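You operate a simulated robot arm through the tools that you are given. There is no shell and no other tool.

You are at the controls of a simulated robot arm. One attempt, no reset.

Task
Switch off and swap the worn rubber strip for the new one.
Fine: isolator off first and left off; worn strip on the side shelf; latch the new one.

Only the result counts: the job must be done as asked and must still hold three seconds after the hand-in. Knocking over, shifting, dropping, spilling or breaking anything else fails it.

Robot
A 7-joint arm with a three-finger gripper, fixed in place. Base frame: the origin is at the foot of the arm, x ahead of it, y to its left, z up; the work surface is at about z = 660. Readings come in mm, degrees, newtons and seconds.
Its first joint turns from -166.0 to 166.0 degrees. Payload 2.69 kg.
The tool frame sits at the grasp point between the pads (the TCP): z along the fingers, y along the line on which they close. The tips reach 30 mm beyond it. The gripper opens to 128 mm. The gripper's body begins 117 mm behind the TCP.
Orientation is that of the tool frame in the base frame, as [roll, pitch, yaw] about the fixed x, y, z axes, in that order (R = Rz(yaw) Ry(pitch) Rx(roll)). With the fingers straight down and closing along the base's y, the tool's x points along the base's -x, its y along +y and its z along -z.

Tools
- The arm moves only by the tool drive_tool. Its argument "plan" is a list of rows, each a list of 7 numbers: the shift along the tool's x, y, z in mm, then the turn, a rotation vector about the tool's x, y, z in degrees, then the finger opening in mm, from 0 to 128. In form: [[dx, dy, dz, rx, ry, rz, grip], ...]. A call has 1 to 20 rows; each row shifts and turns the commanded pose from where the row before left it, along the tool's axes as they then stand. Each row takes 0.2 s and may step no farther than 50 mm and 8.6 degrees from the row before; otherwise, or with a gripper value out of range, the whole call is refused. Where a pose cannot be reached the arm comes as near as it can. A force on the tool above 40 N (or 10 N above the force at the start of the call, whichever is more), or a blocked arm, ends the call early, and 0.2 s more pass. Each finger halts on what it meets, pressing with about 33 N; the grip force reading is that of the motor and also rises with nothing between the fingers. The clock runs only during rows and for 0.2 s after the last one: add rows that do not move to give the fingers time. The reply holds the time, the measured pose of the TCP, the force on the tool along the base axes, the opening and the grip force, in the units named above and with some noise, with the torque about the TCP (base axes, N m) and any sound that the robot's microphone picked up.
- Cameras (640 x 400 px; columns grow to the right, rows downward): "scene" is fixed at [50.4, -500.9, 1528.7]; the picture's right is [0.62, -0.78, 0.00], its down [-0.37, -0.30, -0.88] and it looks along [0.69, 0.55, -0.48] (base axes); focal length 373 px, centre (320, 200). "wrist" rides on the gripper at [58, 54, -131] in the tool frame; the picture's right is [-0.68, 0.74, 0.00], its down [-0.62, -0.57, -0.55] and it looks along [-0.40, -0.37, 0.84] (tool axes); focal length 234 px, centre (320, 200). There is no depth. A picture from a camera that has moved, and an enlarged one, comes with that camera's place and axes in the base frame and with its lens.
- grab_frame(camera): a new picture of that camera. The clock stands still meanwhile.
- lift_body(by): slides the trunk up (or, below 0, down) by that many mm; the arm rides with it, the base frame stays. It gives what a move gives, with no picture.
- inspect(camera, box): a new picture of the part [left, top, right, bottom] of that camera's present view, enlarged. The clock stands still meanwhile.
- finish_job(): hands the job in; it is judged then, once.

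Places have to be worked out from the pictures, the camera data and where the tool is seen. Open the gripper and draw the arm clear of the work before you hand the job in, unless the task says otherwise.

The tools are called after "Emit:" by a JSON object that holds its "fn" and its "kwargs". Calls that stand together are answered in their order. drive_tool: Moves the arm, as the interface text tells. Its arguments: {"type":"object","properties":{"plan":{"type":"array"}},"required":["plan"]} The other tools are called the same way: lift_body (by) slides the trunk up or down; grab_frame (camera) takes a picture; inspect (camera, box) takes an enlarged picture of a part of a camera's view; finish_job () hands the job in.

At the start:

```text
time: 0.0
tcp_pos: [519.1, 194.1, 1262.9]
tool_rot: [180.0, 0.0, 180.0]
ft_force: [0.2, -0.1, -0.8]
moment: [0.02, 0.0, -0.03]
gripper_width: 127.9
finger_force: 0.1
trunk travel left (down, up): [-150.0, 200.0]
```

scene: 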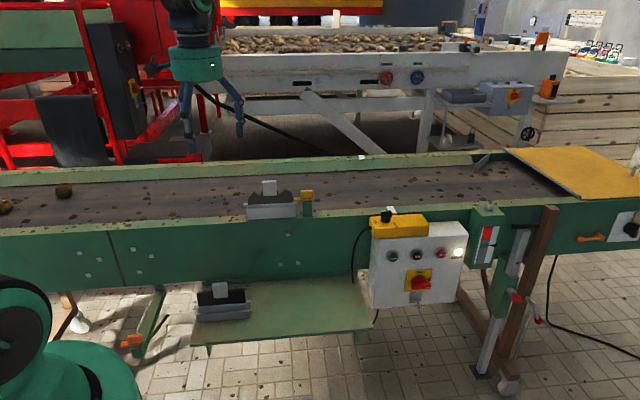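
wrist: 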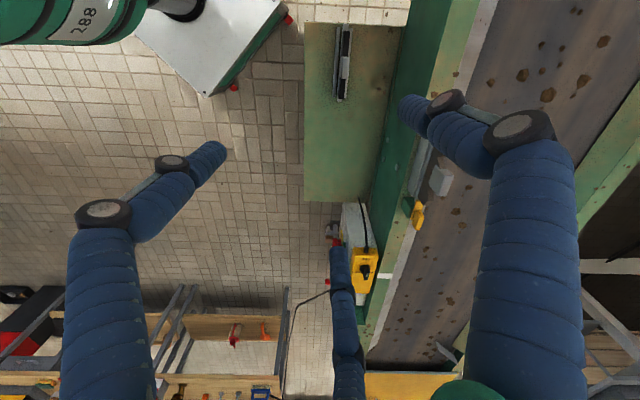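

I'll begin by looking closely at the work area: the strip holder on the conveyor, the shelf with the other strip, and the control box.

Emit:
{"fn": "inspect", "kwargs": {"camera": "scene", "box": [230, 160, 330, 230]}}

Emit:
{"fn": "inspect", "kwargs": {"camera": "scene", "box": [180, 260, 390, 360]}}

Emit:
{"fn": "inspect", "kwargs": {"camera": "scene", "box": [350, 190, 550, 320]}}

Emit:
{"fn": "inspect", "kwargs": {"camera": "wrist", "box": [300, 10, 500, 300]}}

```text
5.71 times, centred on (280, 195) of scene
camera zoom: at [50.4, -500.9, 1528.7], right [0.62, -0.78, 0.0], down [-0.37, -0.3, -0.88], along [0.69, 0.55, -0.48], focal length 2131 px, centre (549, 229)
```

zoom: 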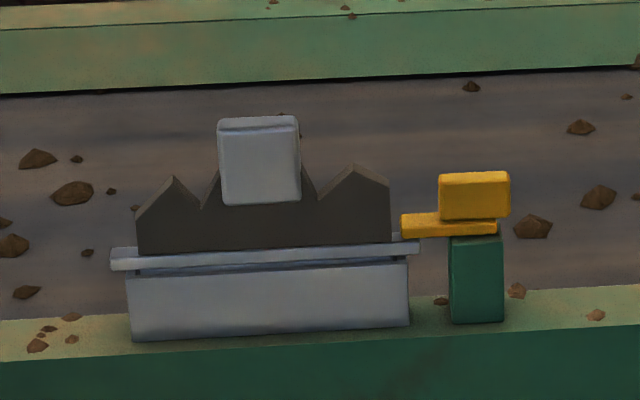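

```text
3.05 times, centred on (285, 310) of scene
camera zoom: at [50.4, -500.9, 1528.7], right [0.62, -0.78, 0.0], down [-0.37, -0.3, -0.88], along [0.69, 0.55, -0.48], focal length 1137 px, centre (427, -135)
```

zoom: 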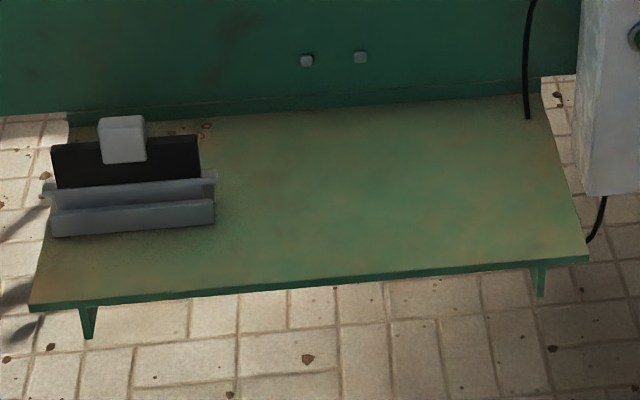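

```text
3.08 times, centred on (450, 255) of scene
camera zoom: at [50.4, -500.9, 1528.7], right [0.62, -0.78, 0.0], down [-0.37, -0.3, -0.88], along [0.69, 0.55, -0.48], focal length 1148 px, centre (-80, 31)
```

zoom: 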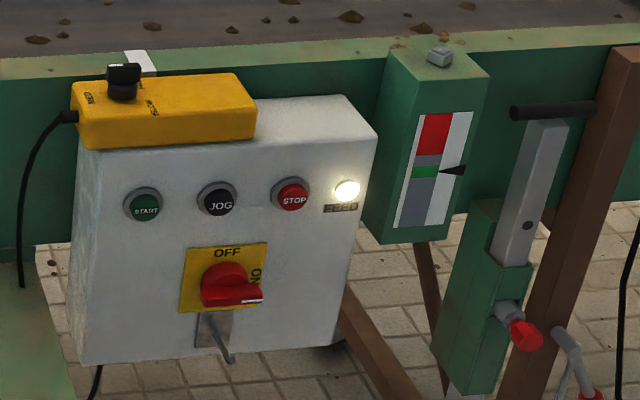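

```text
1.38 times, centred on (400, 155) of wrist
camera zoom: at [460.5, 247.3, 1394.4], right [0.68, 0.74, 0.0], down [0.62, -0.57, 0.55], along [0.4, -0.37, -0.84], focal length 323 px, centre (210, 262)
```

zoom: 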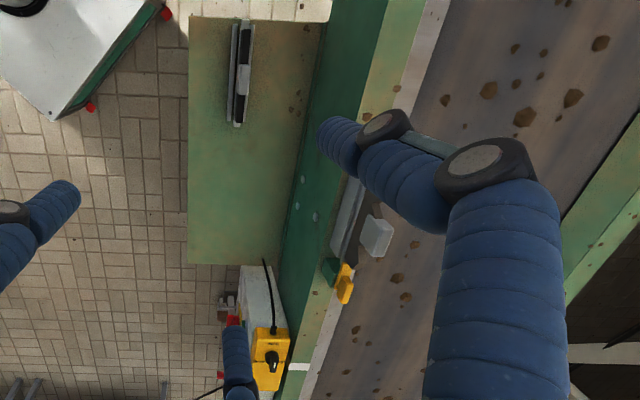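

The shelf sits near z=660, running at about 45° to the base axes, and the clamp holder is on the conveyor rail near z≈890. I'll inspect the gripper and the isolator more closely before moving.

Emit:
{"fn": "inspect", "kwargs": {"camera": "scene", "box": [150, 30, 270, 160]}}

Emit:
{"fn": "inspect", "kwargs": {"camera": "scene", "box": [390, 250, 460, 320]}}

Emit:
{"fn": "inspect", "kwargs": {"camera": "scene", "box": [190, 275, 260, 325]}}

Emit:
{"fn": "inspect", "kwargs": {"camera": "scene", "box": [240, 170, 320, 220]}}

```text
3.08 times, centred on (210, 95) of scene
camera zoom: at [50.4, -500.9, 1528.7], right [0.62, -0.78, 0.0], down [-0.37, -0.3, -0.88], along [0.69, 0.55, -0.48], focal length 1148 px, centre (658, 523)
```

zoom: 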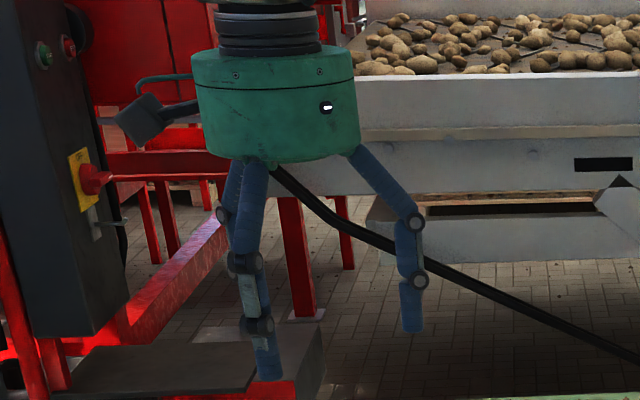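

```text
5.71 times, centred on (425, 285) of scene
camera zoom: at [50.4, -500.9, 1528.7], right [0.62, -0.78, 0.0], down [-0.37, -0.3, -0.88], along [0.69, 0.55, -0.48], focal length 2131 px, centre (-280, -286)
```

zoom: 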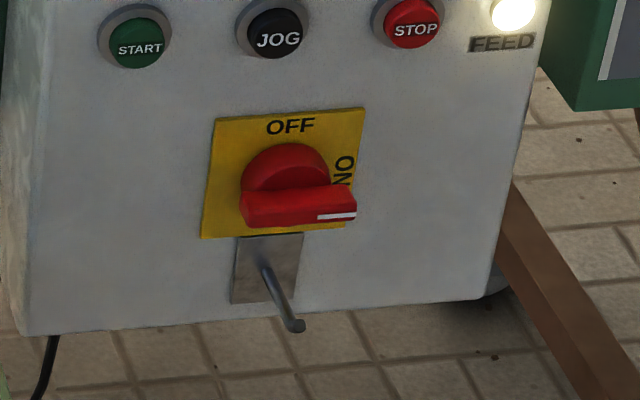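

```text
8.00 times, centred on (225, 300) of scene
camera zoom: at [50.4, -500.9, 1528.7], right [0.62, -0.78, 0.0], down [-0.37, -0.3, -0.88], along [0.69, 0.55, -0.48], focal length 2984 px, centre (1080, -600)
```

zoom: 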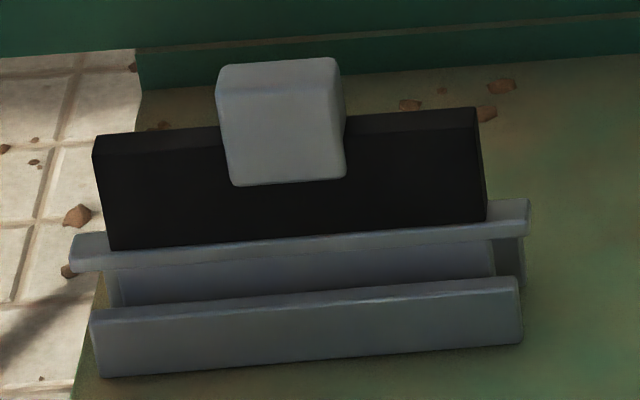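

```text
8.00 times, centred on (280, 195) of scene
camera zoom: at [50.4, -500.9, 1528.7], right [0.62, -0.78, 0.0], down [-0.37, -0.3, -0.88], along [0.69, 0.55, -0.48], focal length 2984 px, centre (640, 240)
```

zoom: 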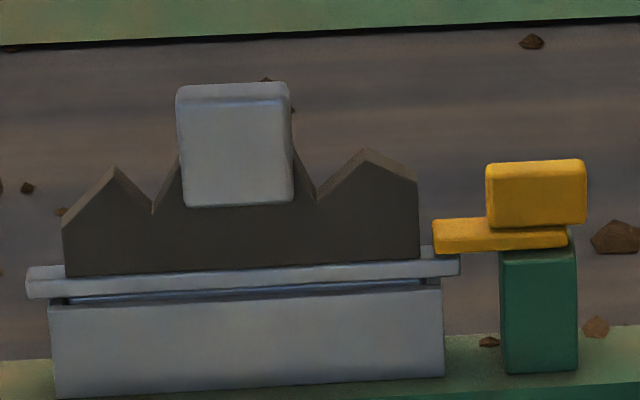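

The worn strip is held by the yellow swing latch over its flange end, and the isolator is the red knob on the yellow plate, currently at ON. I'll move the hand (tool down, still well above the conveyor) to get a closer wrist view of the holder and latch.

Emit:
{"fn": "drive_tool", "kwargs": {"plan": [[-23, 24.4, 20.7, 0, 0, 0, 128], [-23, 24.4, 20.7, 0, 0, 0, 128], [-23, 24.4, 20.7, 0, 0, 0, 128], [-23, 24.4, 20.7, 0, 0, 0, 128], [-23, 24.4, 20.7, 0, 0, 0, 128], [-23, 24.4, 20.7, 0, 0, 0, 128], [-23, 24.4, 20.7, 0, 0, 0, 128], [0, 0, 0, 0, 0, 0, 128]]}}

Emit:
{"fn": "grab_frame", "kwargs": {"camera": "wrist"}}

Emit:
{"fn": "grab_frame", "kwargs": {"camera": "scene"}}

```text
time: 1.8
tcp_pos: [682.5, 366.1, 1122.1]
tool_rot: [180.0, 0.0, -180.0]
ft_force: [0.2, 0.2, -0.5]
moment: [-0.03, 0.04, -0.04]
gripper_width: 128.2
finger_force: 0.1
trunk travel left (down, up): [-150.0, 200.0]
```

```text
taken
camera wrist: at [625.2, 419.9, 1252.8], right [0.68, 0.74, 0.0], down [0.62, -0.56, 0.55], along [0.4, -0.37, -0.84], focal length 234 px, centre (320, 200)
```

wrist: 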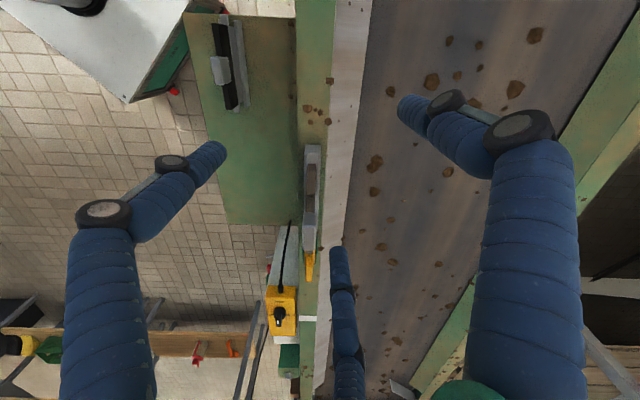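

```text
taken
```

scene: 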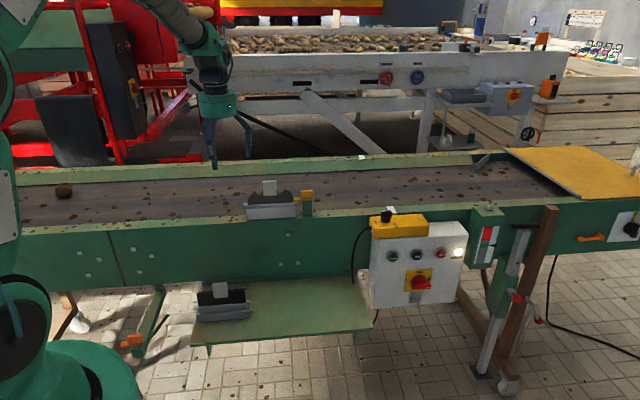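

The hand looks visually like three fingers, so I'll close the gripper in free air to see how the fingers actually appear and move.

Emit:
{"fn": "drive_tool", "kwargs": {"plan": [[0, 0, 0, 0, 0, 0, 20], [0, 0, 0, 0, 0, 0, 20], [0, 0, 0, 0, 0, 0, 20], [0, 0, 0, 0, 0, 0, 20]]}}

Emit:
{"fn": "grab_frame", "kwargs": {"camera": "wrist"}}

Emit:
{"fn": "inspect", "kwargs": {"camera": "scene", "box": [160, 50, 280, 180]}}

```text
time: 2.8
tcp_pos: [681.7, 366.5, 1121.5]
tool_rot: [180.0, 0.0, 179.9]
ft_force: [-0.6, 0.4, 0.4]
moment: [-0.01, -0.02, -0.01]
gripper_width: 20.1
finger_force: 0.1
trunk travel left (down, up): [-150.0, 200.0]
```

```text
taken
camera wrist: at [624.3, 419.1, 1253.8], right [0.68, 0.74, 0.0], down [0.62, -0.56, 0.55], along [0.4, -0.37, -0.84], focal length 234 px, centre (320, 200)
```

wrist: 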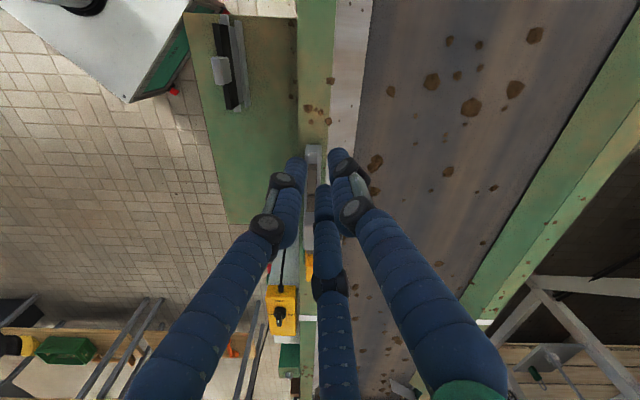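

```text
3.08 times, centred on (220, 115) of scene
camera zoom: at [50.4, -500.9, 1528.7], right [0.62, -0.78, 0.0], down [-0.37, -0.3, -0.88], along [0.69, 0.55, -0.48], focal length 1148 px, centre (628, 462)
```

zoom: 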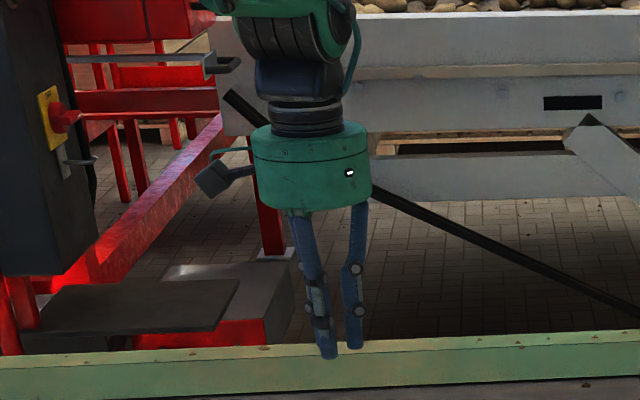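

The fingers close symmetrically around the TCP as expected. I'll reopen and inspect the holder, latch and switch box from this vantage.

Emit:
{"fn": "drive_tool", "kwargs": {"plan": [[0, 0, 0, 0, 0, 0, 128], [0, 0, 0, 0, 0, 0, 128], [0, 0, 0, 0, 0, 0, 128], [0, 0, 0, 0, 0, 0, 128]]}}

Emit:
{"fn": "inspect", "kwargs": {"camera": "wrist", "box": [260, 130, 380, 205]}}

Emit:
{"fn": "inspect", "kwargs": {"camera": "wrist", "box": [240, 200, 360, 290]}}

Emit:
{"fn": "inspect", "kwargs": {"camera": "wrist", "box": [180, 0, 300, 120]}}

Emit:
{"fn": "inspect", "kwargs": {"camera": "wrist", "box": [240, 280, 360, 380]}}

```text
time: 3.8
tcp_pos: [682.3, 365.3, 1122.4]
tool_rot: [180.0, 0.1, -180.0]
ft_force: [-0.1, -0.3, -0.2]
moment: [-0.03, -0.01, 0.01]
gripper_width: 127.9
finger_force: 0.1
trunk travel left (down, up): [-150.0, 200.0]
```

```text
5.33 times, centred on (320, 168) of wrist
camera zoom: at [624.4, 419.1, 1253.8], right [0.68, 0.74, 0.0], down [0.62, -0.56, 0.55], along [0.4, -0.37, -0.84], focal length 1249 px, centre (320, 373)
```

zoom: 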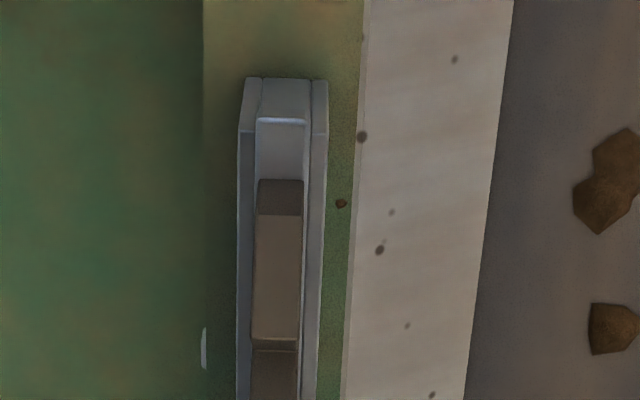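

```text
4.44 times, centred on (300, 245) of wrist
camera zoom: at [624.4, 419.1, 1253.8], right [0.68, 0.74, 0.0], down [0.62, -0.56, 0.55], along [0.4, -0.37, -0.84], focal length 1041 px, centre (409, 0)
```

zoom: 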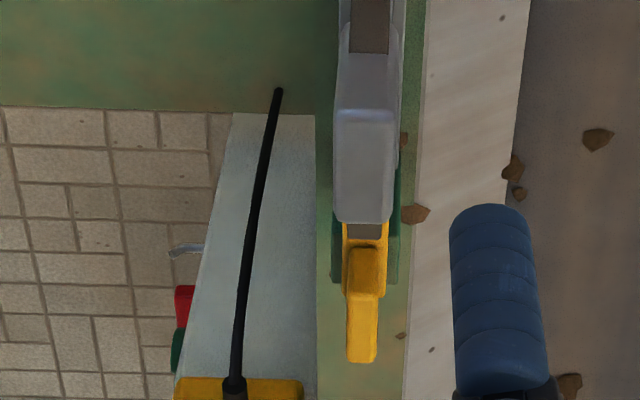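

```text
3.33 times, centred on (240, 60) of wrist
camera zoom: at [624.4, 419.1, 1253.8], right [0.68, 0.74, 0.0], down [0.62, -0.56, 0.55], along [0.4, -0.37, -0.84], focal length 781 px, centre (587, 667)
```

zoom: 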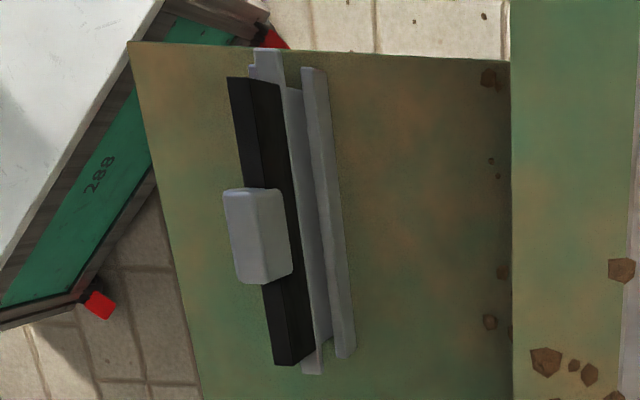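

```text
4.00 times, centred on (300, 330) of wrist
camera zoom: at [624.4, 419.1, 1253.8], right [0.68, 0.74, 0.0], down [0.62, -0.56, 0.55], along [0.4, -0.37, -0.84], focal length 937 px, centre (400, -320)
```

zoom: 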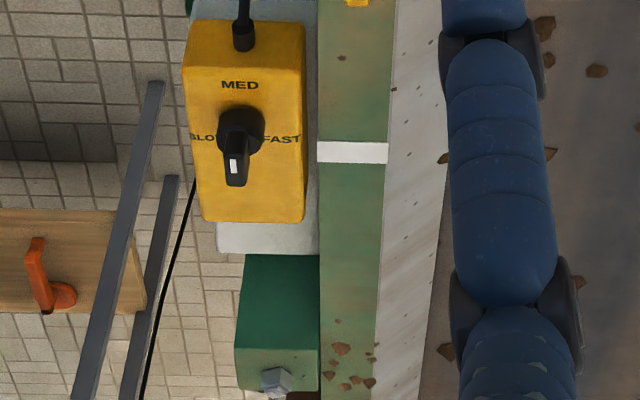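

The holder is a U-channel on the rail with the yellow latch arm over the strip's right end. I'll rotate the tool −45° to align with the conveyor and take a nearer view from the front of the holder, keeping the tips above the tab (about z≈1020).

Emit:
{"fn": "drive_tool", "kwargs": {"plan": [[0, -45, 21, 0, 0, 0, 128], [0, -45, 21, 0, 0, 0, 128], [0, 0, 0, 0, 0, -7.5, 128], [0, 0, 0, 0, 0, -7.5, 128], [0, 0, 0, 0, 0, -7.5, 128], [0, 0, 0, 0, 0, -7.5, 128], [0, 0, 0, 0, 0, -7.5, 128], [0, 0, 0, 0, 0, -7.5, 128], [0, 0, 0, 0, 0, 0, 128]]}}

Emit:
{"fn": "grab_frame", "kwargs": {"camera": "wrist"}}

```text
time: 5.8
tcp_pos: [681.5, 274.6, 1076.2]
tool_rot: [180.0, 0.0, -134.9]
ft_force: [0.5, 0.1, -0.3]
moment: [-0.02, 0.0, 0.01]
gripper_width: 128.1
finger_force: 0.1
trunk travel left (down, up): [-150.0, 200.0]
```

```text
taken
camera wrist: at [600.5, 271.4, 1208.0], right [-0.04, 1.0, 0.0], down [0.84, 0.04, 0.55], along [0.55, 0.02, -0.84], focal length 234 px, centre (320, 200)
```

wrist: 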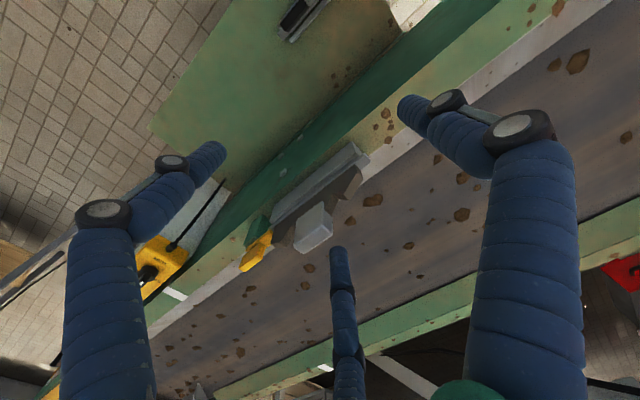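

Good view from the front side; enlarging the holder and the latch.

Emit:
{"fn": "inspect", "kwargs": {"camera": "wrist", "box": [230, 130, 380, 280]}}

Emit:
{"fn": "inspect", "kwargs": {"camera": "wrist", "box": [230, 200, 310, 280]}}

Emit:
{"fn": "inspect", "kwargs": {"camera": "wrist", "box": [300, 130, 380, 210]}}

```text
2.67 times, centred on (305, 205) of wrist
camera zoom: at [600.5, 271.4, 1208.0], right [-0.04, 1.0, 0.0], down [0.84, 0.04, 0.55], along [0.55, 0.02, -0.84], focal length 624 px, centre (360, 187)
```

zoom: 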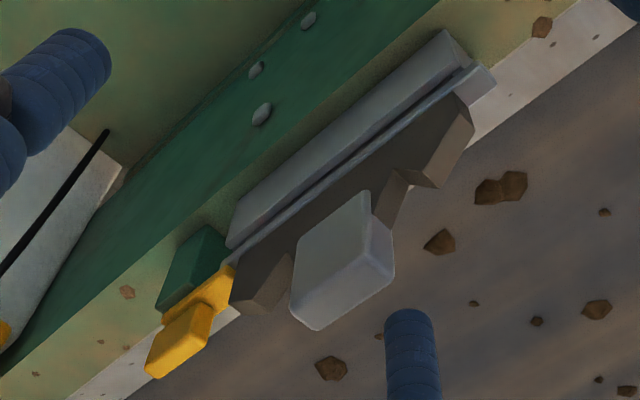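

```text
5.00 times, centred on (270, 240) of wrist
camera zoom: at [600.5, 271.4, 1208.0], right [-0.04, 1.0, 0.0], down [0.84, 0.04, 0.55], along [0.55, 0.02, -0.84], focal length 1171 px, centre (570, 0)
```

zoom: 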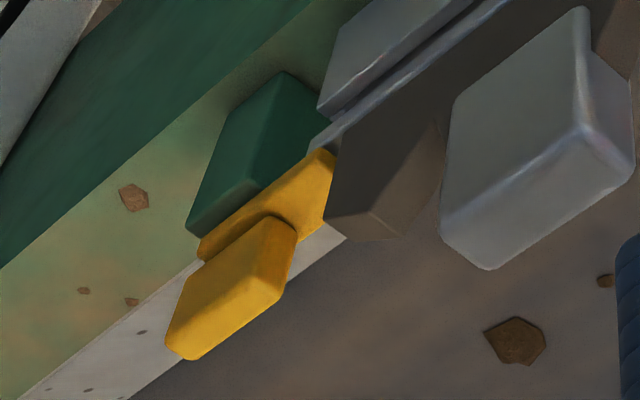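

```text
5.00 times, centred on (340, 170) of wrist
camera zoom: at [600.5, 271.4, 1208.0], right [-0.04, 1.0, 0.0], down [0.84, 0.04, 0.55], along [0.55, 0.02, -0.84], focal length 1171 px, centre (220, 350)
```

zoom: 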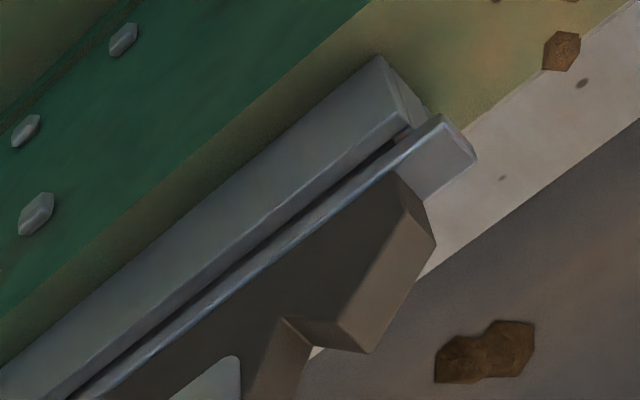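

I'll zoom tighter onto the latch mechanism to learn how it moves, from both cameras.

Emit:
{"fn": "inspect", "kwargs": {"camera": "wrist", "box": [240, 215, 280, 275]}}

Emit:
{"fn": "inspect", "kwargs": {"camera": "scene", "box": [288, 180, 318, 220]}}

Emit:
{"fn": "inspect", "kwargs": {"camera": "scene", "box": [240, 195, 270, 225]}}

```text
6.67 times, centred on (260, 245) of wrist
camera zoom: at [600.5, 271.4, 1208.0], right [-0.04, 1.0, 0.0], down [0.84, 0.04, 0.55], along [0.55, 0.02, -0.84], focal length 1561 px, centre (720, -100)
```

zoom: 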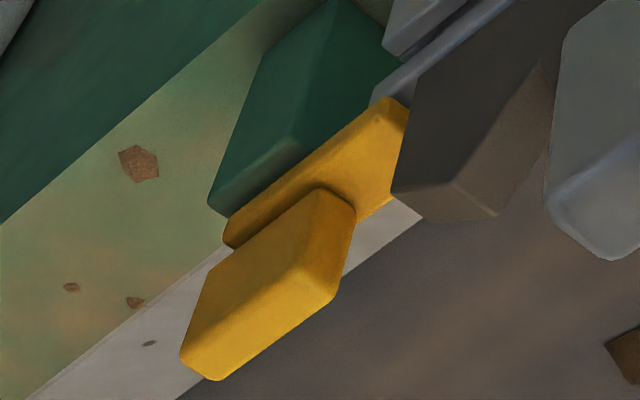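

```text
10.00 times, centred on (303, 200) of scene
camera zoom: at [50.4, -500.9, 1528.7], right [0.62, -0.78, 0.0], down [-0.37, -0.3, -0.88], along [0.69, 0.55, -0.48], focal length 3730 px, centre (490, 200)
```

zoom: 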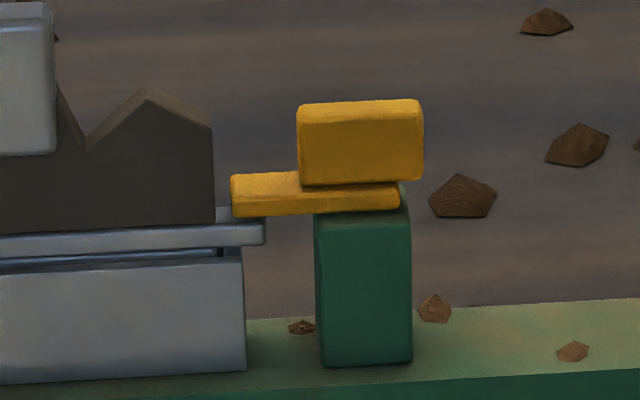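

```text
13.33 times, centred on (255, 210) of scene
camera zoom: at [50.4, -500.9, 1528.7], right [0.62, -0.78, 0.0], down [-0.37, -0.3, -0.88], along [0.69, 0.55, -0.48], focal length 4973 px, centre (1187, 67)
```

zoom: 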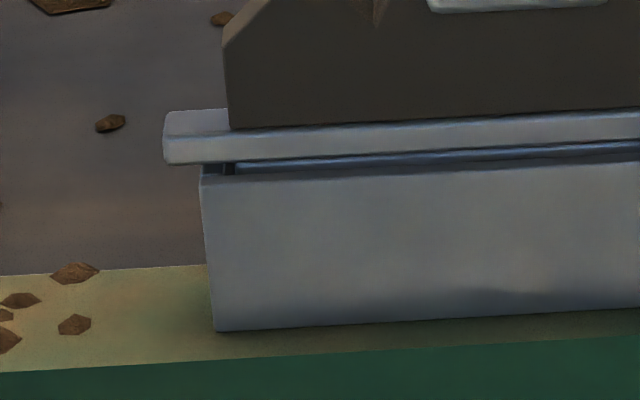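

The block-on-post latch is centred near e1≈470, e2≈734 in conveyor coordinates (x≈851, y≈187), top z≈987. The isolator comes first: I'll move the hand away from the conveyor to the front, toward the switch box, and then pitch the tool toward the panel to view it.

Emit:
{"fn": "drive_tool", "kwargs": {"plan": [[30.7, -34.7, 2.9, 0, 0, 0, 60], [30.7, -34.7, 2.9, 0, 0, 0, 60], [30.7, -34.7, 2.9, 0, 0, 0, 60], [30.7, -34.7, 2.9, 0, 0, 0, 60], [30.7, -34.7, 2.9, 0, 0, 0, 60], [30.7, -34.7, 2.9, 0, 0, 0, 60], [30.7, -34.7, 2.9, 0, 0, 0, 60], [30.7, -34.7, 2.9, 0, 0, 0, 60], [30.7, -34.7, 2.9, 0, 0, 0, 60], [0, 0, 0, 0, -7.5, 0, 60], [0, 0, 0, 0, -7.5, 0, 60], [0, 0, 0, 0, -7.5, 0, 60], [0, 0, 0, 0, -7.5, 0, 60], [0, 0, 0, 0, 0, 0, 60]]}}

Emit:
{"fn": "grab_frame", "kwargs": {"camera": "wrist"}}

Emit:
{"fn": "grab_frame", "kwargs": {"camera": "scene"}}

```text
time: 8.8
tcp_pos: [706.4, -141.9, 1052.0]
tool_rot: [-179.9, 30.1, -134.8]
ft_force: [0.7, -0.8, 1.0]
moment: [0.0, -0.02, 0.0]
gripper_width: 60.0
finger_force: 0.0
trunk travel left (down, up): [-150.0, 200.0]
```

```text
taken
camera wrist: at [586.1, -187.1, 1136.0], right [-0.11, 0.93, 0.34], down [0.58, -0.22, 0.78], along [0.81, 0.28, -0.52], focal length 234 px, centre (320, 200)
```

wrist: 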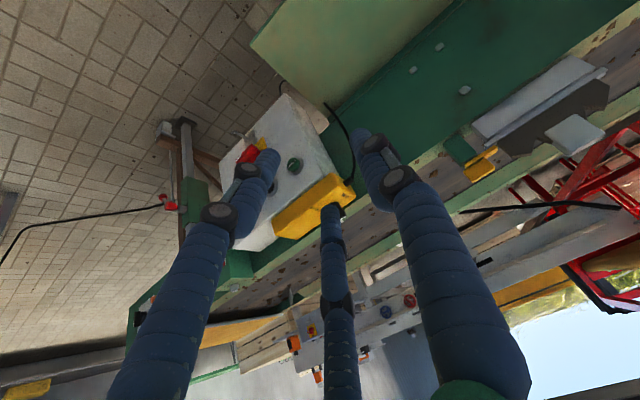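

```text
taken
```

scene: 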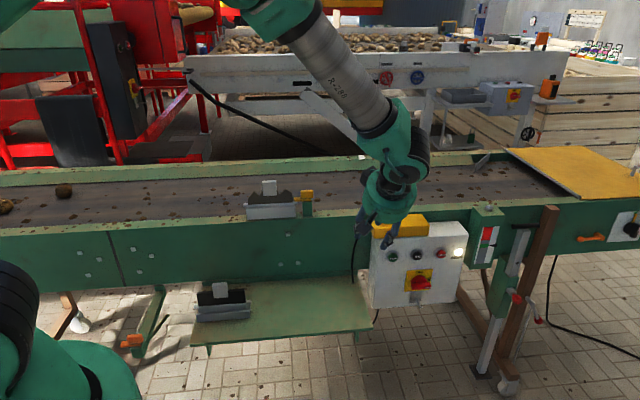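

Tracking is accurate. I'll finish the tilt to 60° and bring the hand down in front of the isolator with a standoff of about 200 mm.

Emit:
{"fn": "drive_tool", "kwargs": {"plan": [[0, 0, 0, 0, -7.5, 0, 60], [0, 0, 0, 0, -7.5, 0, 60], [0, 0, 0, 0, -7.5, 0, 60], [0, 0, 0, 0, -7.5, 0, 60], [31.6, -25, 15.3, 0, 0, 0, 60], [31.6, -25, 15.3, 0, 0, 0, 60], [31.6, -25, 15.3, 0, 0, 0, 60], [31.6, -25, 15.3, 0, 0, 0, 60], [31.6, -25, 15.3, 0, 0, 0, 60], [31.6, -25, 15.3, 0, 0, 0, 60], [31.6, -25, 15.3, 0, 0, 0, 60], [31.6, -25, 15.3, 0, 0, 0, 60], [0, 0, 0, 0, 0, 0, 60]]}}

Emit:
{"fn": "grab_frame", "kwargs": {"camera": "wrist"}}

Emit:
{"fn": "grab_frame", "kwargs": {"camera": "scene"}}

```text
time: 11.6
tcp_pos: [832.1, -297.1, 767.5]
tool_rot: [180.0, 60.0, -135.1]
ft_force: [0.7, -0.8, -0.6]
moment: [0.05, -0.04, 0.02]
gripper_width: 59.9
finger_force: 0.1
trunk travel left (down, up): [-150.0, 200.0]
```

```text
taken
camera wrist: at [693.8, -361.3, 782.6], right [-0.28, 0.76, 0.59], down [0.28, -0.52, 0.81], along [0.92, 0.39, -0.07], focal length 234 px, centre (320, 200)
```

wrist: 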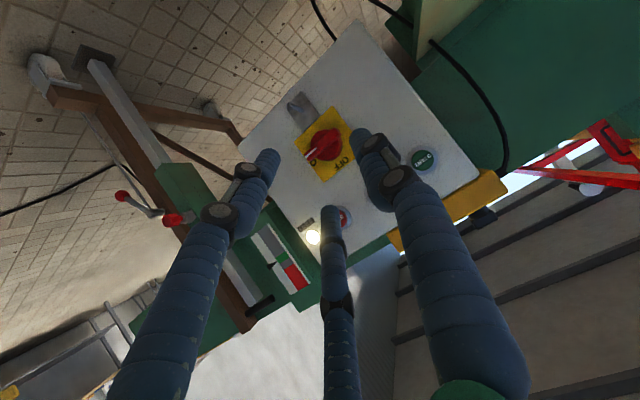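

```text
taken
```

scene: 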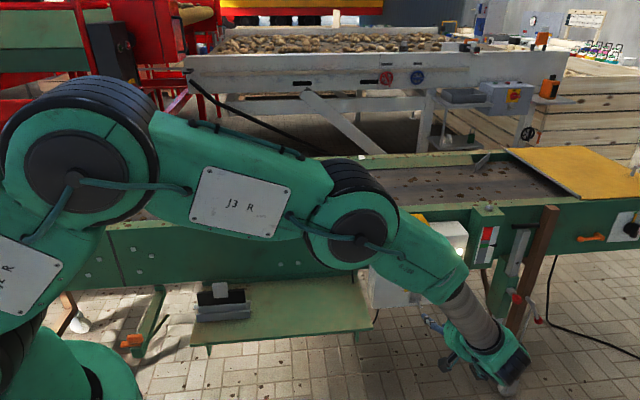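

The wrist camera now sees the isolator. Enlarging it to locate the knob and handle precisely.

Emit:
{"fn": "inspect", "kwargs": {"camera": "wrist", "box": [270, 80, 380, 190]}}

Emit:
{"fn": "inspect", "kwargs": {"camera": "wrist", "box": [240, 20, 480, 260]}}

```text
3.64 times, centred on (325, 135) of wrist
camera zoom: at [693.8, -361.3, 782.6], right [-0.28, 0.76, 0.59], down [0.28, -0.52, 0.81], along [0.92, 0.39, -0.07], focal length 852 px, centre (302, 436)
```

zoom: 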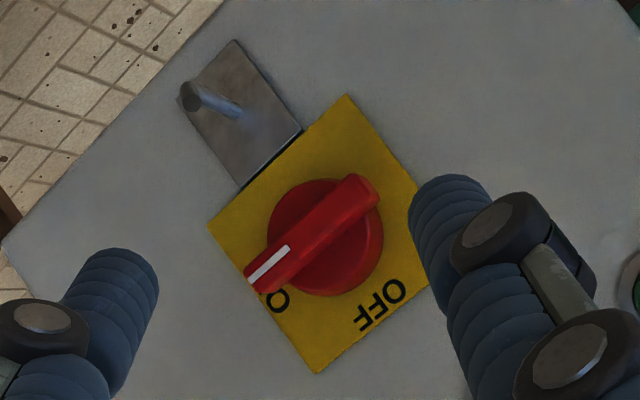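

```text
1.67 times, centred on (360, 140) of wrist
camera zoom: at [693.8, -361.3, 782.6], right [-0.28, 0.76, 0.59], down [0.28, -0.52, 0.81], along [0.92, 0.39, -0.07], focal length 390 px, centre (253, 300)
```

zoom: 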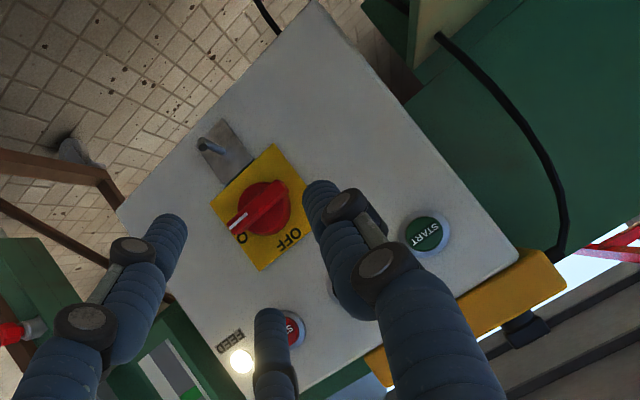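

The isolator plate spans e1 786–871, z 647–734 at e2≈608, with pivot near (e1 828.5, z 691); the handle bar is ±33 mm long with its front at e2≈567. I'll close the fingers and move to a point in front of and just below the right end of the handle, then check.

Emit:
{"fn": "drive_tool", "kwargs": {"plan": [[9.7, -13.9, 35, 0, 0, 0, 0], [9.7, -13.9, 35, 0, 0, 0, 0], [9.7, -13.9, 35, 0, 0, 0, 0], [9.7, -13.8, 34.8, 0, 0, 0, 0], [0, 0, 0, 0, 0, 0, 0]]}}

Emit:
{"fn": "inspect", "kwargs": {"camera": "wrist", "box": [220, 60, 420, 240]}}

Emit:
{"fn": "grab_frame", "kwargs": {"camera": "wrist"}}

Emit:
{"fn": "inspect", "kwargs": {"camera": "scene", "box": [360, 210, 540, 390]}}

```text
time: 12.8
tcp_pos: [941.5, -265.5, 667.8]
tool_rot: [180.0, 60.0, -135.0]
ft_force: [-0.2, -0.1, -1.0]
moment: [0.0, 0.0, -0.01]
gripper_width: 2.1
finger_force: 32.6
trunk travel left (down, up): [-150.0, 200.0]
```

```text
2.22 times, centred on (320, 150) of wrist
camera zoom: at [802.4, -328.8, 682.7], right [-0.28, 0.76, 0.59], down [0.28, -0.52, 0.81], along [0.92, 0.39, -0.07], focal length 520 px, centre (320, 311)
```

zoom: 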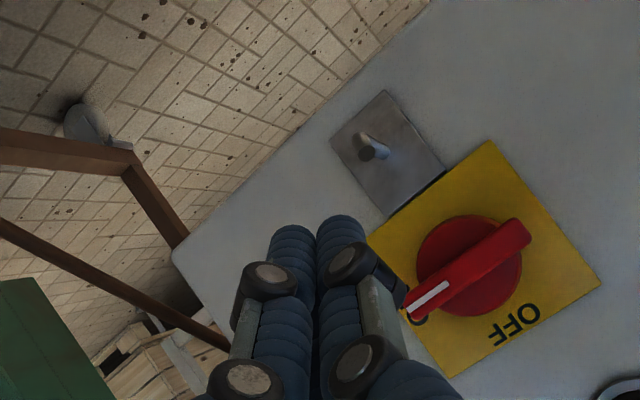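

```text
taken
camera wrist: at [802.4, -328.8, 682.7], right [-0.28, 0.76, 0.59], down [0.28, -0.52, 0.81], along [0.92, 0.39, -0.07], focal length 234 px, centre (320, 200)
```

wrist: 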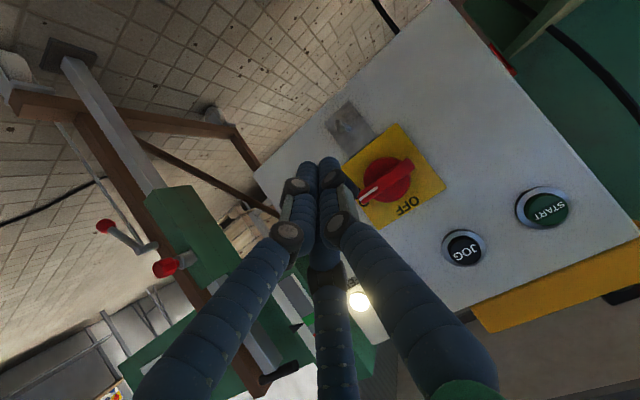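

```text
2.22 times, centred on (450, 300) of scene
camera zoom: at [50.4, -500.9, 1528.7], right [0.62, -0.78, 0.0], down [-0.37, -0.3, -0.88], along [0.69, 0.55, -0.48], focal length 829 px, centre (31, -22)
```

zoom: 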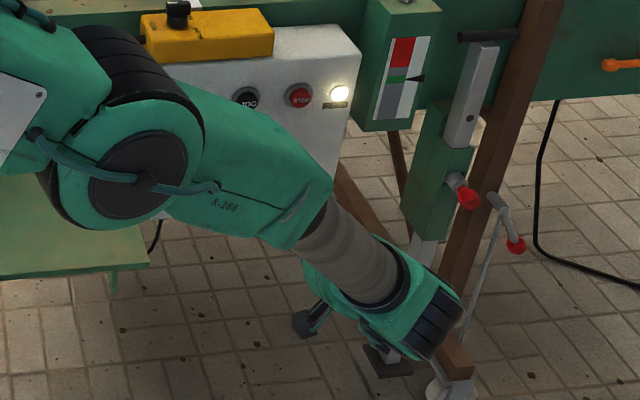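

The closed tip is in line just below and right of the handle end (e1≈853.5, z≈668). Advancing 82 mm toward the panel so the tips pass under the handle without touching the plate.

Emit:
{"fn": "drive_tool", "kwargs": {"plan": [[-18.8, -0.5, 36.5, 0, 0, 0, 0], [-18.8, -0.5, 36.5, 0, 0, 0, 0], [0, 0, 0, 0, 0, 0, 0]]}}

Emit:
{"fn": "inspect", "kwargs": {"camera": "wrist", "box": [250, 80, 450, 260]}}

```text
time: 13.6
tcp_pos: [1002.9, -208.4, 662.4]
tool_rot: [180.0, 60.0, -135.0]
ft_force: [0.5, 1.0, 0.2]
moment: [0.01, -0.02, -0.03]
gripper_width: 1.9
finger_force: 31.2
trunk travel left (down, up): [-150.0, 200.0]
```

```text
2.22 times, centred on (350, 170) of wrist
camera zoom: at [863.3, -271.9, 677.5], right [-0.28, 0.76, 0.59], down [0.28, -0.52, 0.81], along [0.92, 0.39, -0.07], focal length 520 px, centre (253, 267)
```

zoom: 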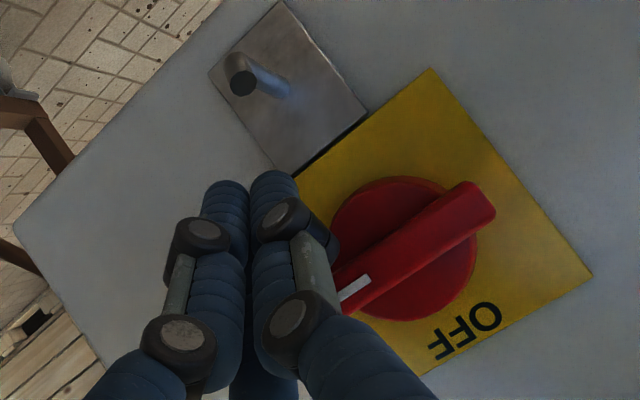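

Tips are under the handle's right end with clearance. Now I push the end upward along its arc, in small steps, watching force.

Emit:
{"fn": "drive_tool", "kwargs": {"plan": [[-10.9, 1.5, -6.3, 0, 0, 0, 0], [-4.33, 0, -2.5, 0, 0, 0, 0], [-3.46, -3.4, -2, 0, 0, 0, 0], [-5.8, -2.6, -3.35, 0, 0, 0, 0], [-7.0, -0.4, -4.05, 0, 0, 0, 0], [0, 0, 0, 0, 0, 0, 0]]}}

Emit:
{"fn": "inspect", "kwargs": {"camera": "wrist", "box": [250, 80, 450, 260]}}

```text
time: 15.0
tcp_pos: [1006.1, -210.6, 697.2]
tool_rot: [-180.0, 60.0, -135.1]
ft_force: [-1.2, -1.1, -2.0]
moment: [-0.03, -0.03, -0.03]
gripper_width: 2.2
finger_force: 31.8
trunk travel left (down, up): [-150.0, 200.0]
```

```text
2.22 times, centred on (350, 170) of wrist
camera zoom: at [866.0, -273.8, 711.9], right [-0.28, 0.76, 0.59], down [0.28, -0.52, 0.81], along [0.92, 0.39, -0.07], focal length 520 px, centre (253, 267)
```

zoom: 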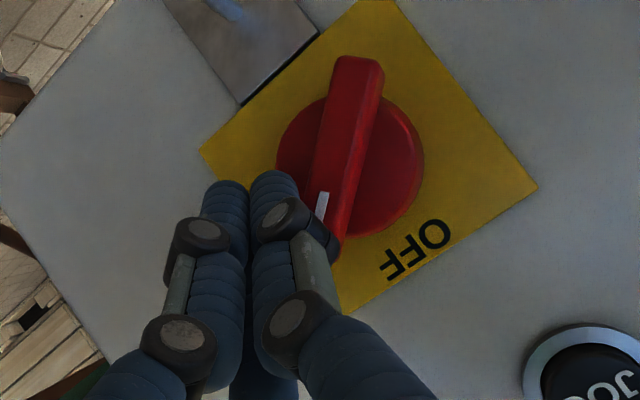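

The handle is turning smoothly (about 40°) with negligible force. Continuing the arc up and left toward OFF.

Emit:
{"fn": "drive_tool", "kwargs": {"plan": [[-8.8, 1.3, -5.1, 0, 0, 0, 0], [-6.75, 5.4, -3.9, 0, 0, 0, 0], [-5.0, 8.1, -2.9, 0, 0, 0, 0], [0, 3, 0, 0, 0, 0, 0], [0, 0, 0, 0, 0, 0, 0]]}}

Emit:
{"fn": "inspect", "kwargs": {"camera": "wrist", "box": [250, 80, 450, 260]}}

Emit:
{"fn": "inspect", "kwargs": {"camera": "scene", "box": [360, 210, 480, 310]}}

```text
time: 15.8
tcp_pos: [1001.6, -207.0, 723.3]
tool_rot: [-179.1, 60.1, -134.7]
ft_force: [3.4, -3.1, 2.0]
moment: [-0.03, -0.06, -0.2]
gripper_width: 1.8
finger_force: 31.4
trunk travel left (down, up): [-150.0, 200.0]
stopped in row 3: the force on the tool passed its limit at 49 N (the readings are from after the stop); the commanded pose is now the measured one
```

```text
2.22 times, centred on (350, 170) of wrist
camera zoom: at [860.7, -269.0, 738.1], right [-0.28, 0.76, 0.58], down [0.27, -0.52, 0.81], along [0.92, 0.39, -0.06], focal length 520 px, centre (253, 267)
```

zoom: 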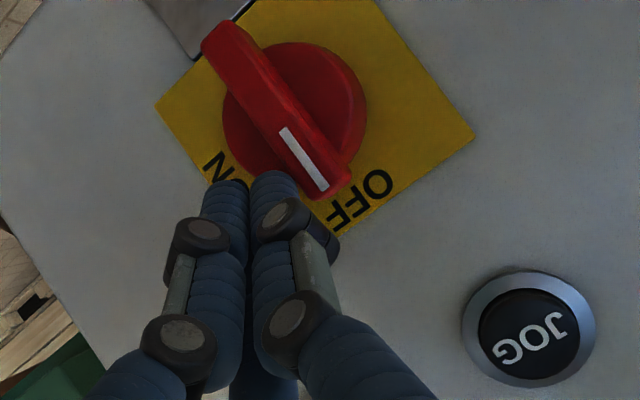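

```text
4.00 times, centred on (420, 260) of scene
camera zoom: at [50.4, -500.9, 1528.7], right [0.62, -0.78, 0.0], down [-0.37, -0.3, -0.88], along [0.69, 0.55, -0.48], focal length 1492 px, centre (-80, -40)
```

zoom: 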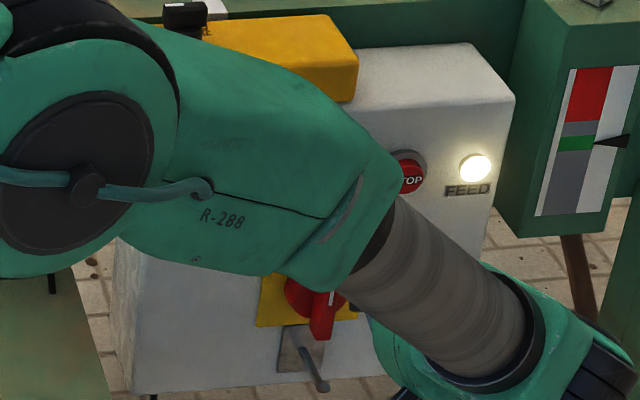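

The handle has reached near-vertical and the push met a stop (49 N). I'll back the finger off to the right and away, then check the handle position and the lamp.

Emit:
{"fn": "drive_tool", "kwargs": {"plan": [[0, -8, 0, 0, 0, 0, 0], [20, -4, -35, 0, 0, 0, 0], [20, 0, -35, 0, 0, 0, 0], [20, 0, -35, 0, 0, 0, 0], [0, 0, 0, 0, 0, 0, 0]]}}

Emit:
{"fn": "grab_frame", "kwargs": {"camera": "wrist"}}

Emit:
{"fn": "inspect", "kwargs": {"camera": "wrist", "box": [280, 100, 480, 260]}}

Emit:
{"fn": "inspect", "kwargs": {"camera": "scene", "box": [360, 210, 480, 310]}}

```text
time: 17.0
tcp_pos: [922.6, -301.5, 722.3]
tool_rot: [-179.1, 60.1, -134.7]
ft_force: [-0.5, -0.3, -0.1]
moment: [0.0, 0.01, 0.01]
gripper_width: 2.0
finger_force: 31.2
trunk travel left (down, up): [-150.0, 200.0]
```

```text
taken
camera wrist: at [782.7, -363.4, 737.4], right [-0.28, 0.76, 0.58], down [0.27, -0.52, 0.81], along [0.92, 0.39, -0.07], focal length 234 px, centre (320, 200)
```

wrist: 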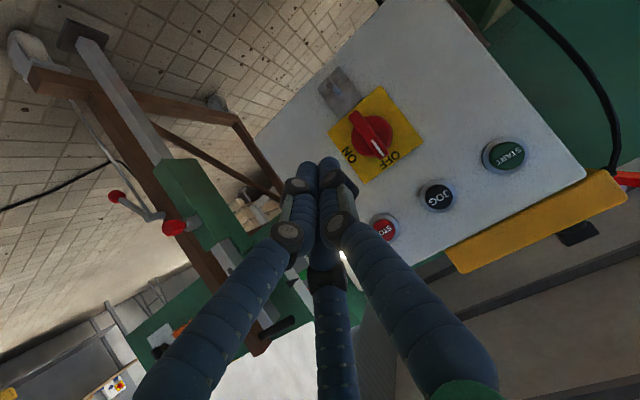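

```text
2.50 times, centred on (380, 180) of wrist
camera zoom: at [782.7, -363.4, 737.4], right [-0.28, 0.76, 0.58], down [0.27, -0.52, 0.81], along [0.92, 0.39, -0.07], focal length 585 px, centre (170, 250)
```

zoom: 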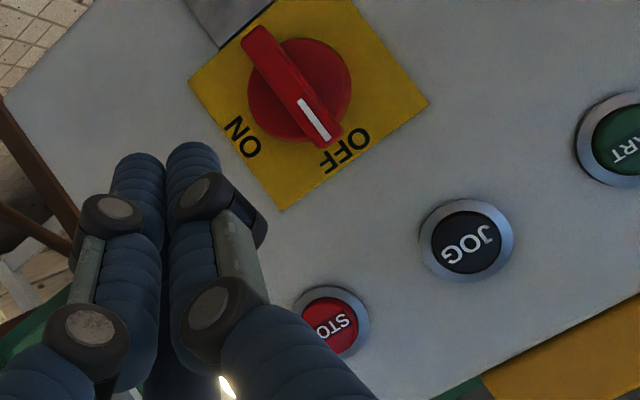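

```text
4.00 times, centred on (420, 260) of scene
camera zoom: at [50.4, -500.9, 1528.7], right [0.62, -0.78, 0.0], down [-0.37, -0.3, -0.88], along [0.69, 0.55, -0.48], focal length 1492 px, centre (-80, -40)
```

zoom: 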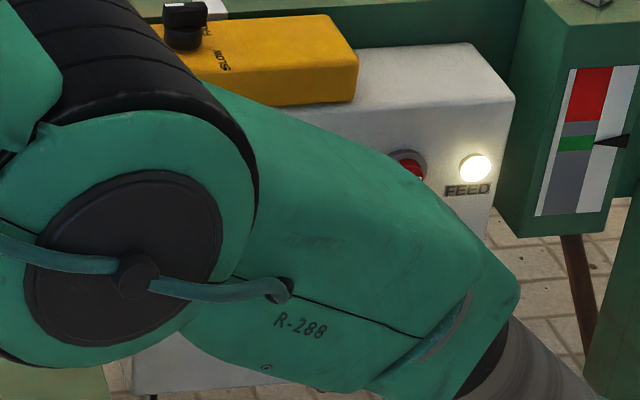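

The handle appears aligned with OFF, yet the FEED lamp still glows. I'll measure the handle angle more closely.

Emit:
{"fn": "inspect", "kwargs": {"camera": "wrist", "box": [325, 80, 430, 190]}}

Emit:
{"fn": "inspect", "kwargs": {"camera": "scene", "box": [440, 235, 480, 265]}}

```text
3.64 times, centred on (378, 135) of wrist
camera zoom: at [782.7, -363.4, 737.4], right [-0.28, 0.76, 0.58], down [0.27, -0.52, 0.81], along [0.92, 0.39, -0.07], focal length 852 px, centre (111, 436)
```

zoom: 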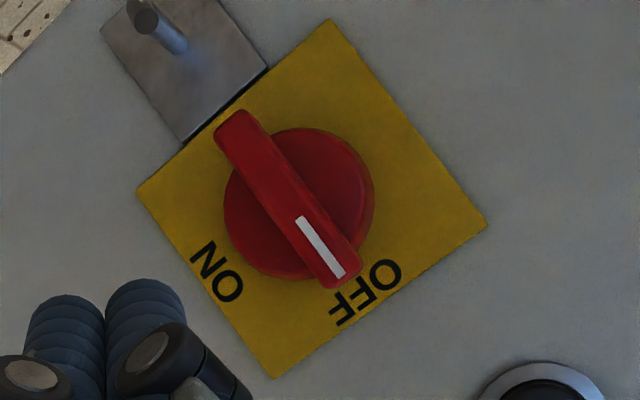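

```text
13.33 times, centred on (460, 250) of scene
camera zoom: at [50.4, -500.9, 1528.7], right [0.62, -0.78, 0.0], down [-0.37, -0.3, -0.88], along [0.69, 0.55, -0.48], focal length 4973 px, centre (-1547, -467)
```

zoom: 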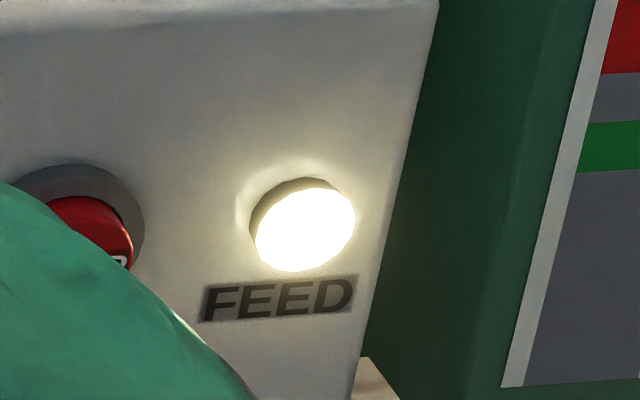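

The handle bar is parallel to the plate's vertical edges with its mark at OFF, resting on its stop, so the isolator is off (the white FEED lamp looks like a supply indicator). Next I retract up and away, and bring the tool back to pointing down.

Emit:
{"fn": "drive_tool", "kwargs": {"plan": [[-29.6, 29.5, -22.1, 0, 0, 0, 0], [-29.6, 29.5, -22.1, 0, 0, 0, 0], [-29.6, 29.5, -22.1, 0, 0, 0, 40], [-29.6, 29.5, -22.1, 0, 0, 0, 40], [-29.6, 29.5, -22.1, 0, 0, 0, 40], [-29.6, 29.5, -22.1, 0, 0, 0, 40], [-29.6, 29.5, -22.1, 0, 0, 0, 40], [-29.6, 29.5, -22.1, 0, 0, 0, 40], [-29.6, 29.5, -22.1, 0, 0, 0, 40], [0, 0, 0, 0, 7.5, 0, 40], [0, 0, 0, 0, 7.5, 0, 40], [0, 0, 0, 0, 7.5, 0, 40], [0, 0, 0, 0, 7.5, 0, 40], [0, 0, 0, 0, 7.5, 0, 40], [0, 0, 0, 0, 7.5, 0, 40], [0, 0, 0, 0, 7.5, 0, 40], [0, 0, 0, 0, 7.5, 0, 40], [0, 0, 0, 0, 0, 0, 40]]}}

Emit:
{"fn": "inspect", "kwargs": {"camera": "scene", "box": [360, 210, 480, 320]}}

Emit:
{"fn": "grab_frame", "kwargs": {"camera": "wrist"}}

```text
time: 20.8
tcp_pos: [705.9, -136.0, 1049.7]
tool_rot: [-179.6, -0.1, -135.3]
ft_force: [0.2, 0.3, 0.4]
moment: [-0.04, 0.0, -0.03]
gripper_width: 40.0
finger_force: 0.1
trunk travel left (down, up): [-150.0, 200.0]
```

```text
3.64 times, centred on (420, 265) of scene
camera zoom: at [50.4, -500.9, 1528.7], right [0.62, -0.78, 0.0], down [-0.37, -0.3, -0.88], along [0.69, 0.55, -0.48], focal length 1356 px, centre (-44, -36)
```

zoom: 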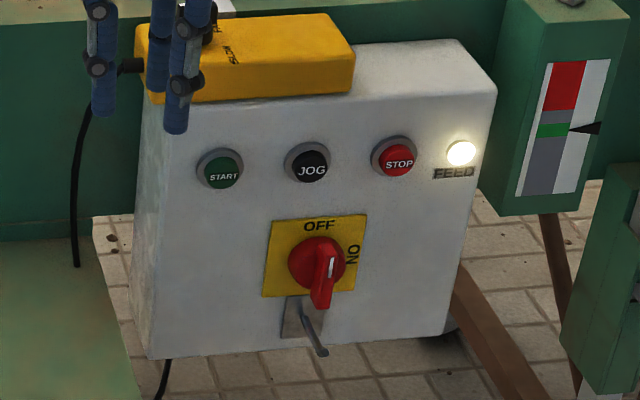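

```text
taken
camera wrist: at [626.2, -138.6, 1181.3], right [-0.04, 1.0, -0.01], down [0.83, 0.03, 0.55], along [0.55, 0.01, -0.83], focal length 234 px, centre (320, 200)
```

wrist: 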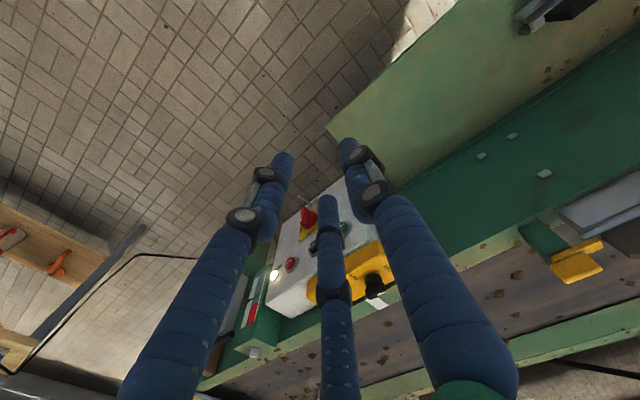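

The isolator handle is clearly at OFF. Now I'll carry the hand (raised to z≈1110) over the latch and turn it so the fingers close along the conveyor's cross direction, then take a look from above.

Emit:
{"fn": "drive_tool", "kwargs": {"plan": [[-10, 5, -30, -0.4, 0, 0, 60], [-40, 15, -30, 0, 0, 0, 60], [-47, 17.6, 0, 0, 0, 0, 60], [-47, 17.6, 0, 0, 0, 0, 60], [-47, 17.6, 0, 0, 0, 0, 60], [-47, 17.6, 0, 0, 0, 0, 60], [-47, 17.6, 0, 0, 0, 0, 60], [-46, 17.6, 0, 0, 0, 0, 60], [0, 0, 0, 0, 0, 8.15, 60], [0, 0, 0, 0, 0, 8.15, 60], [0, 0, 0, 0, 0, 8.15, 60], [0, 0, 0, 0, 0, 8.15, 60], [0, 0, 0, 0, 0, 8.15, 60], [0, 0, 0, 0, 0, 8.15, 60], [0, 0, 0, 0, 0, 8.15, 60], [0, 0, 0, 0, 0, 8.15, 60], [0, 0, 0, 0, 0, 8.15, 60], [0, 0, 0, 0, 0, 8.15, 60], [0, 0, 0, 0, 0, 8.15, 60], [0, 0, 0, 0, 0, 0, 60]]}}

Emit:
{"fn": "grab_frame", "kwargs": {"camera": "wrist"}}

Emit:
{"fn": "grab_frame", "kwargs": {"camera": "scene"}}

```text
refused: row 2 steps farther than a row can; nothing moved
```

```text
taken
camera wrist: at [626.2, -138.6, 1181.3], right [-0.04, 1.0, -0.01], down [0.83, 0.03, 0.55], along [0.55, 0.01, -0.83], focal length 234 px, centre (320, 200)
```

wrist: 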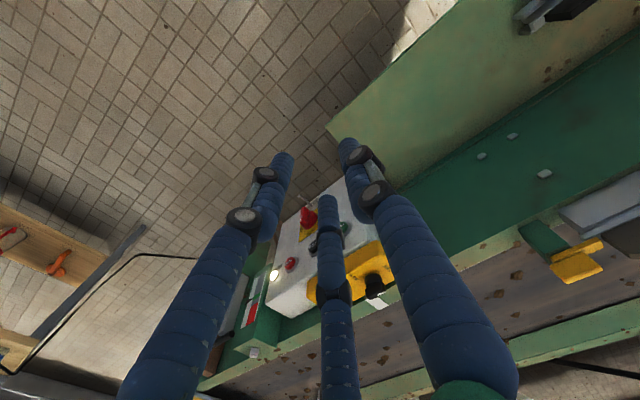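

```text
taken
```

scene: 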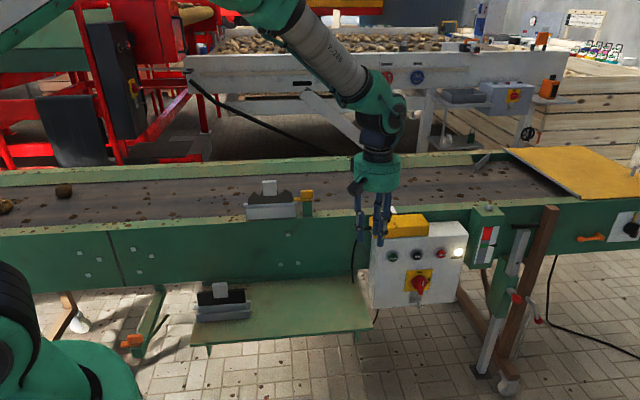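

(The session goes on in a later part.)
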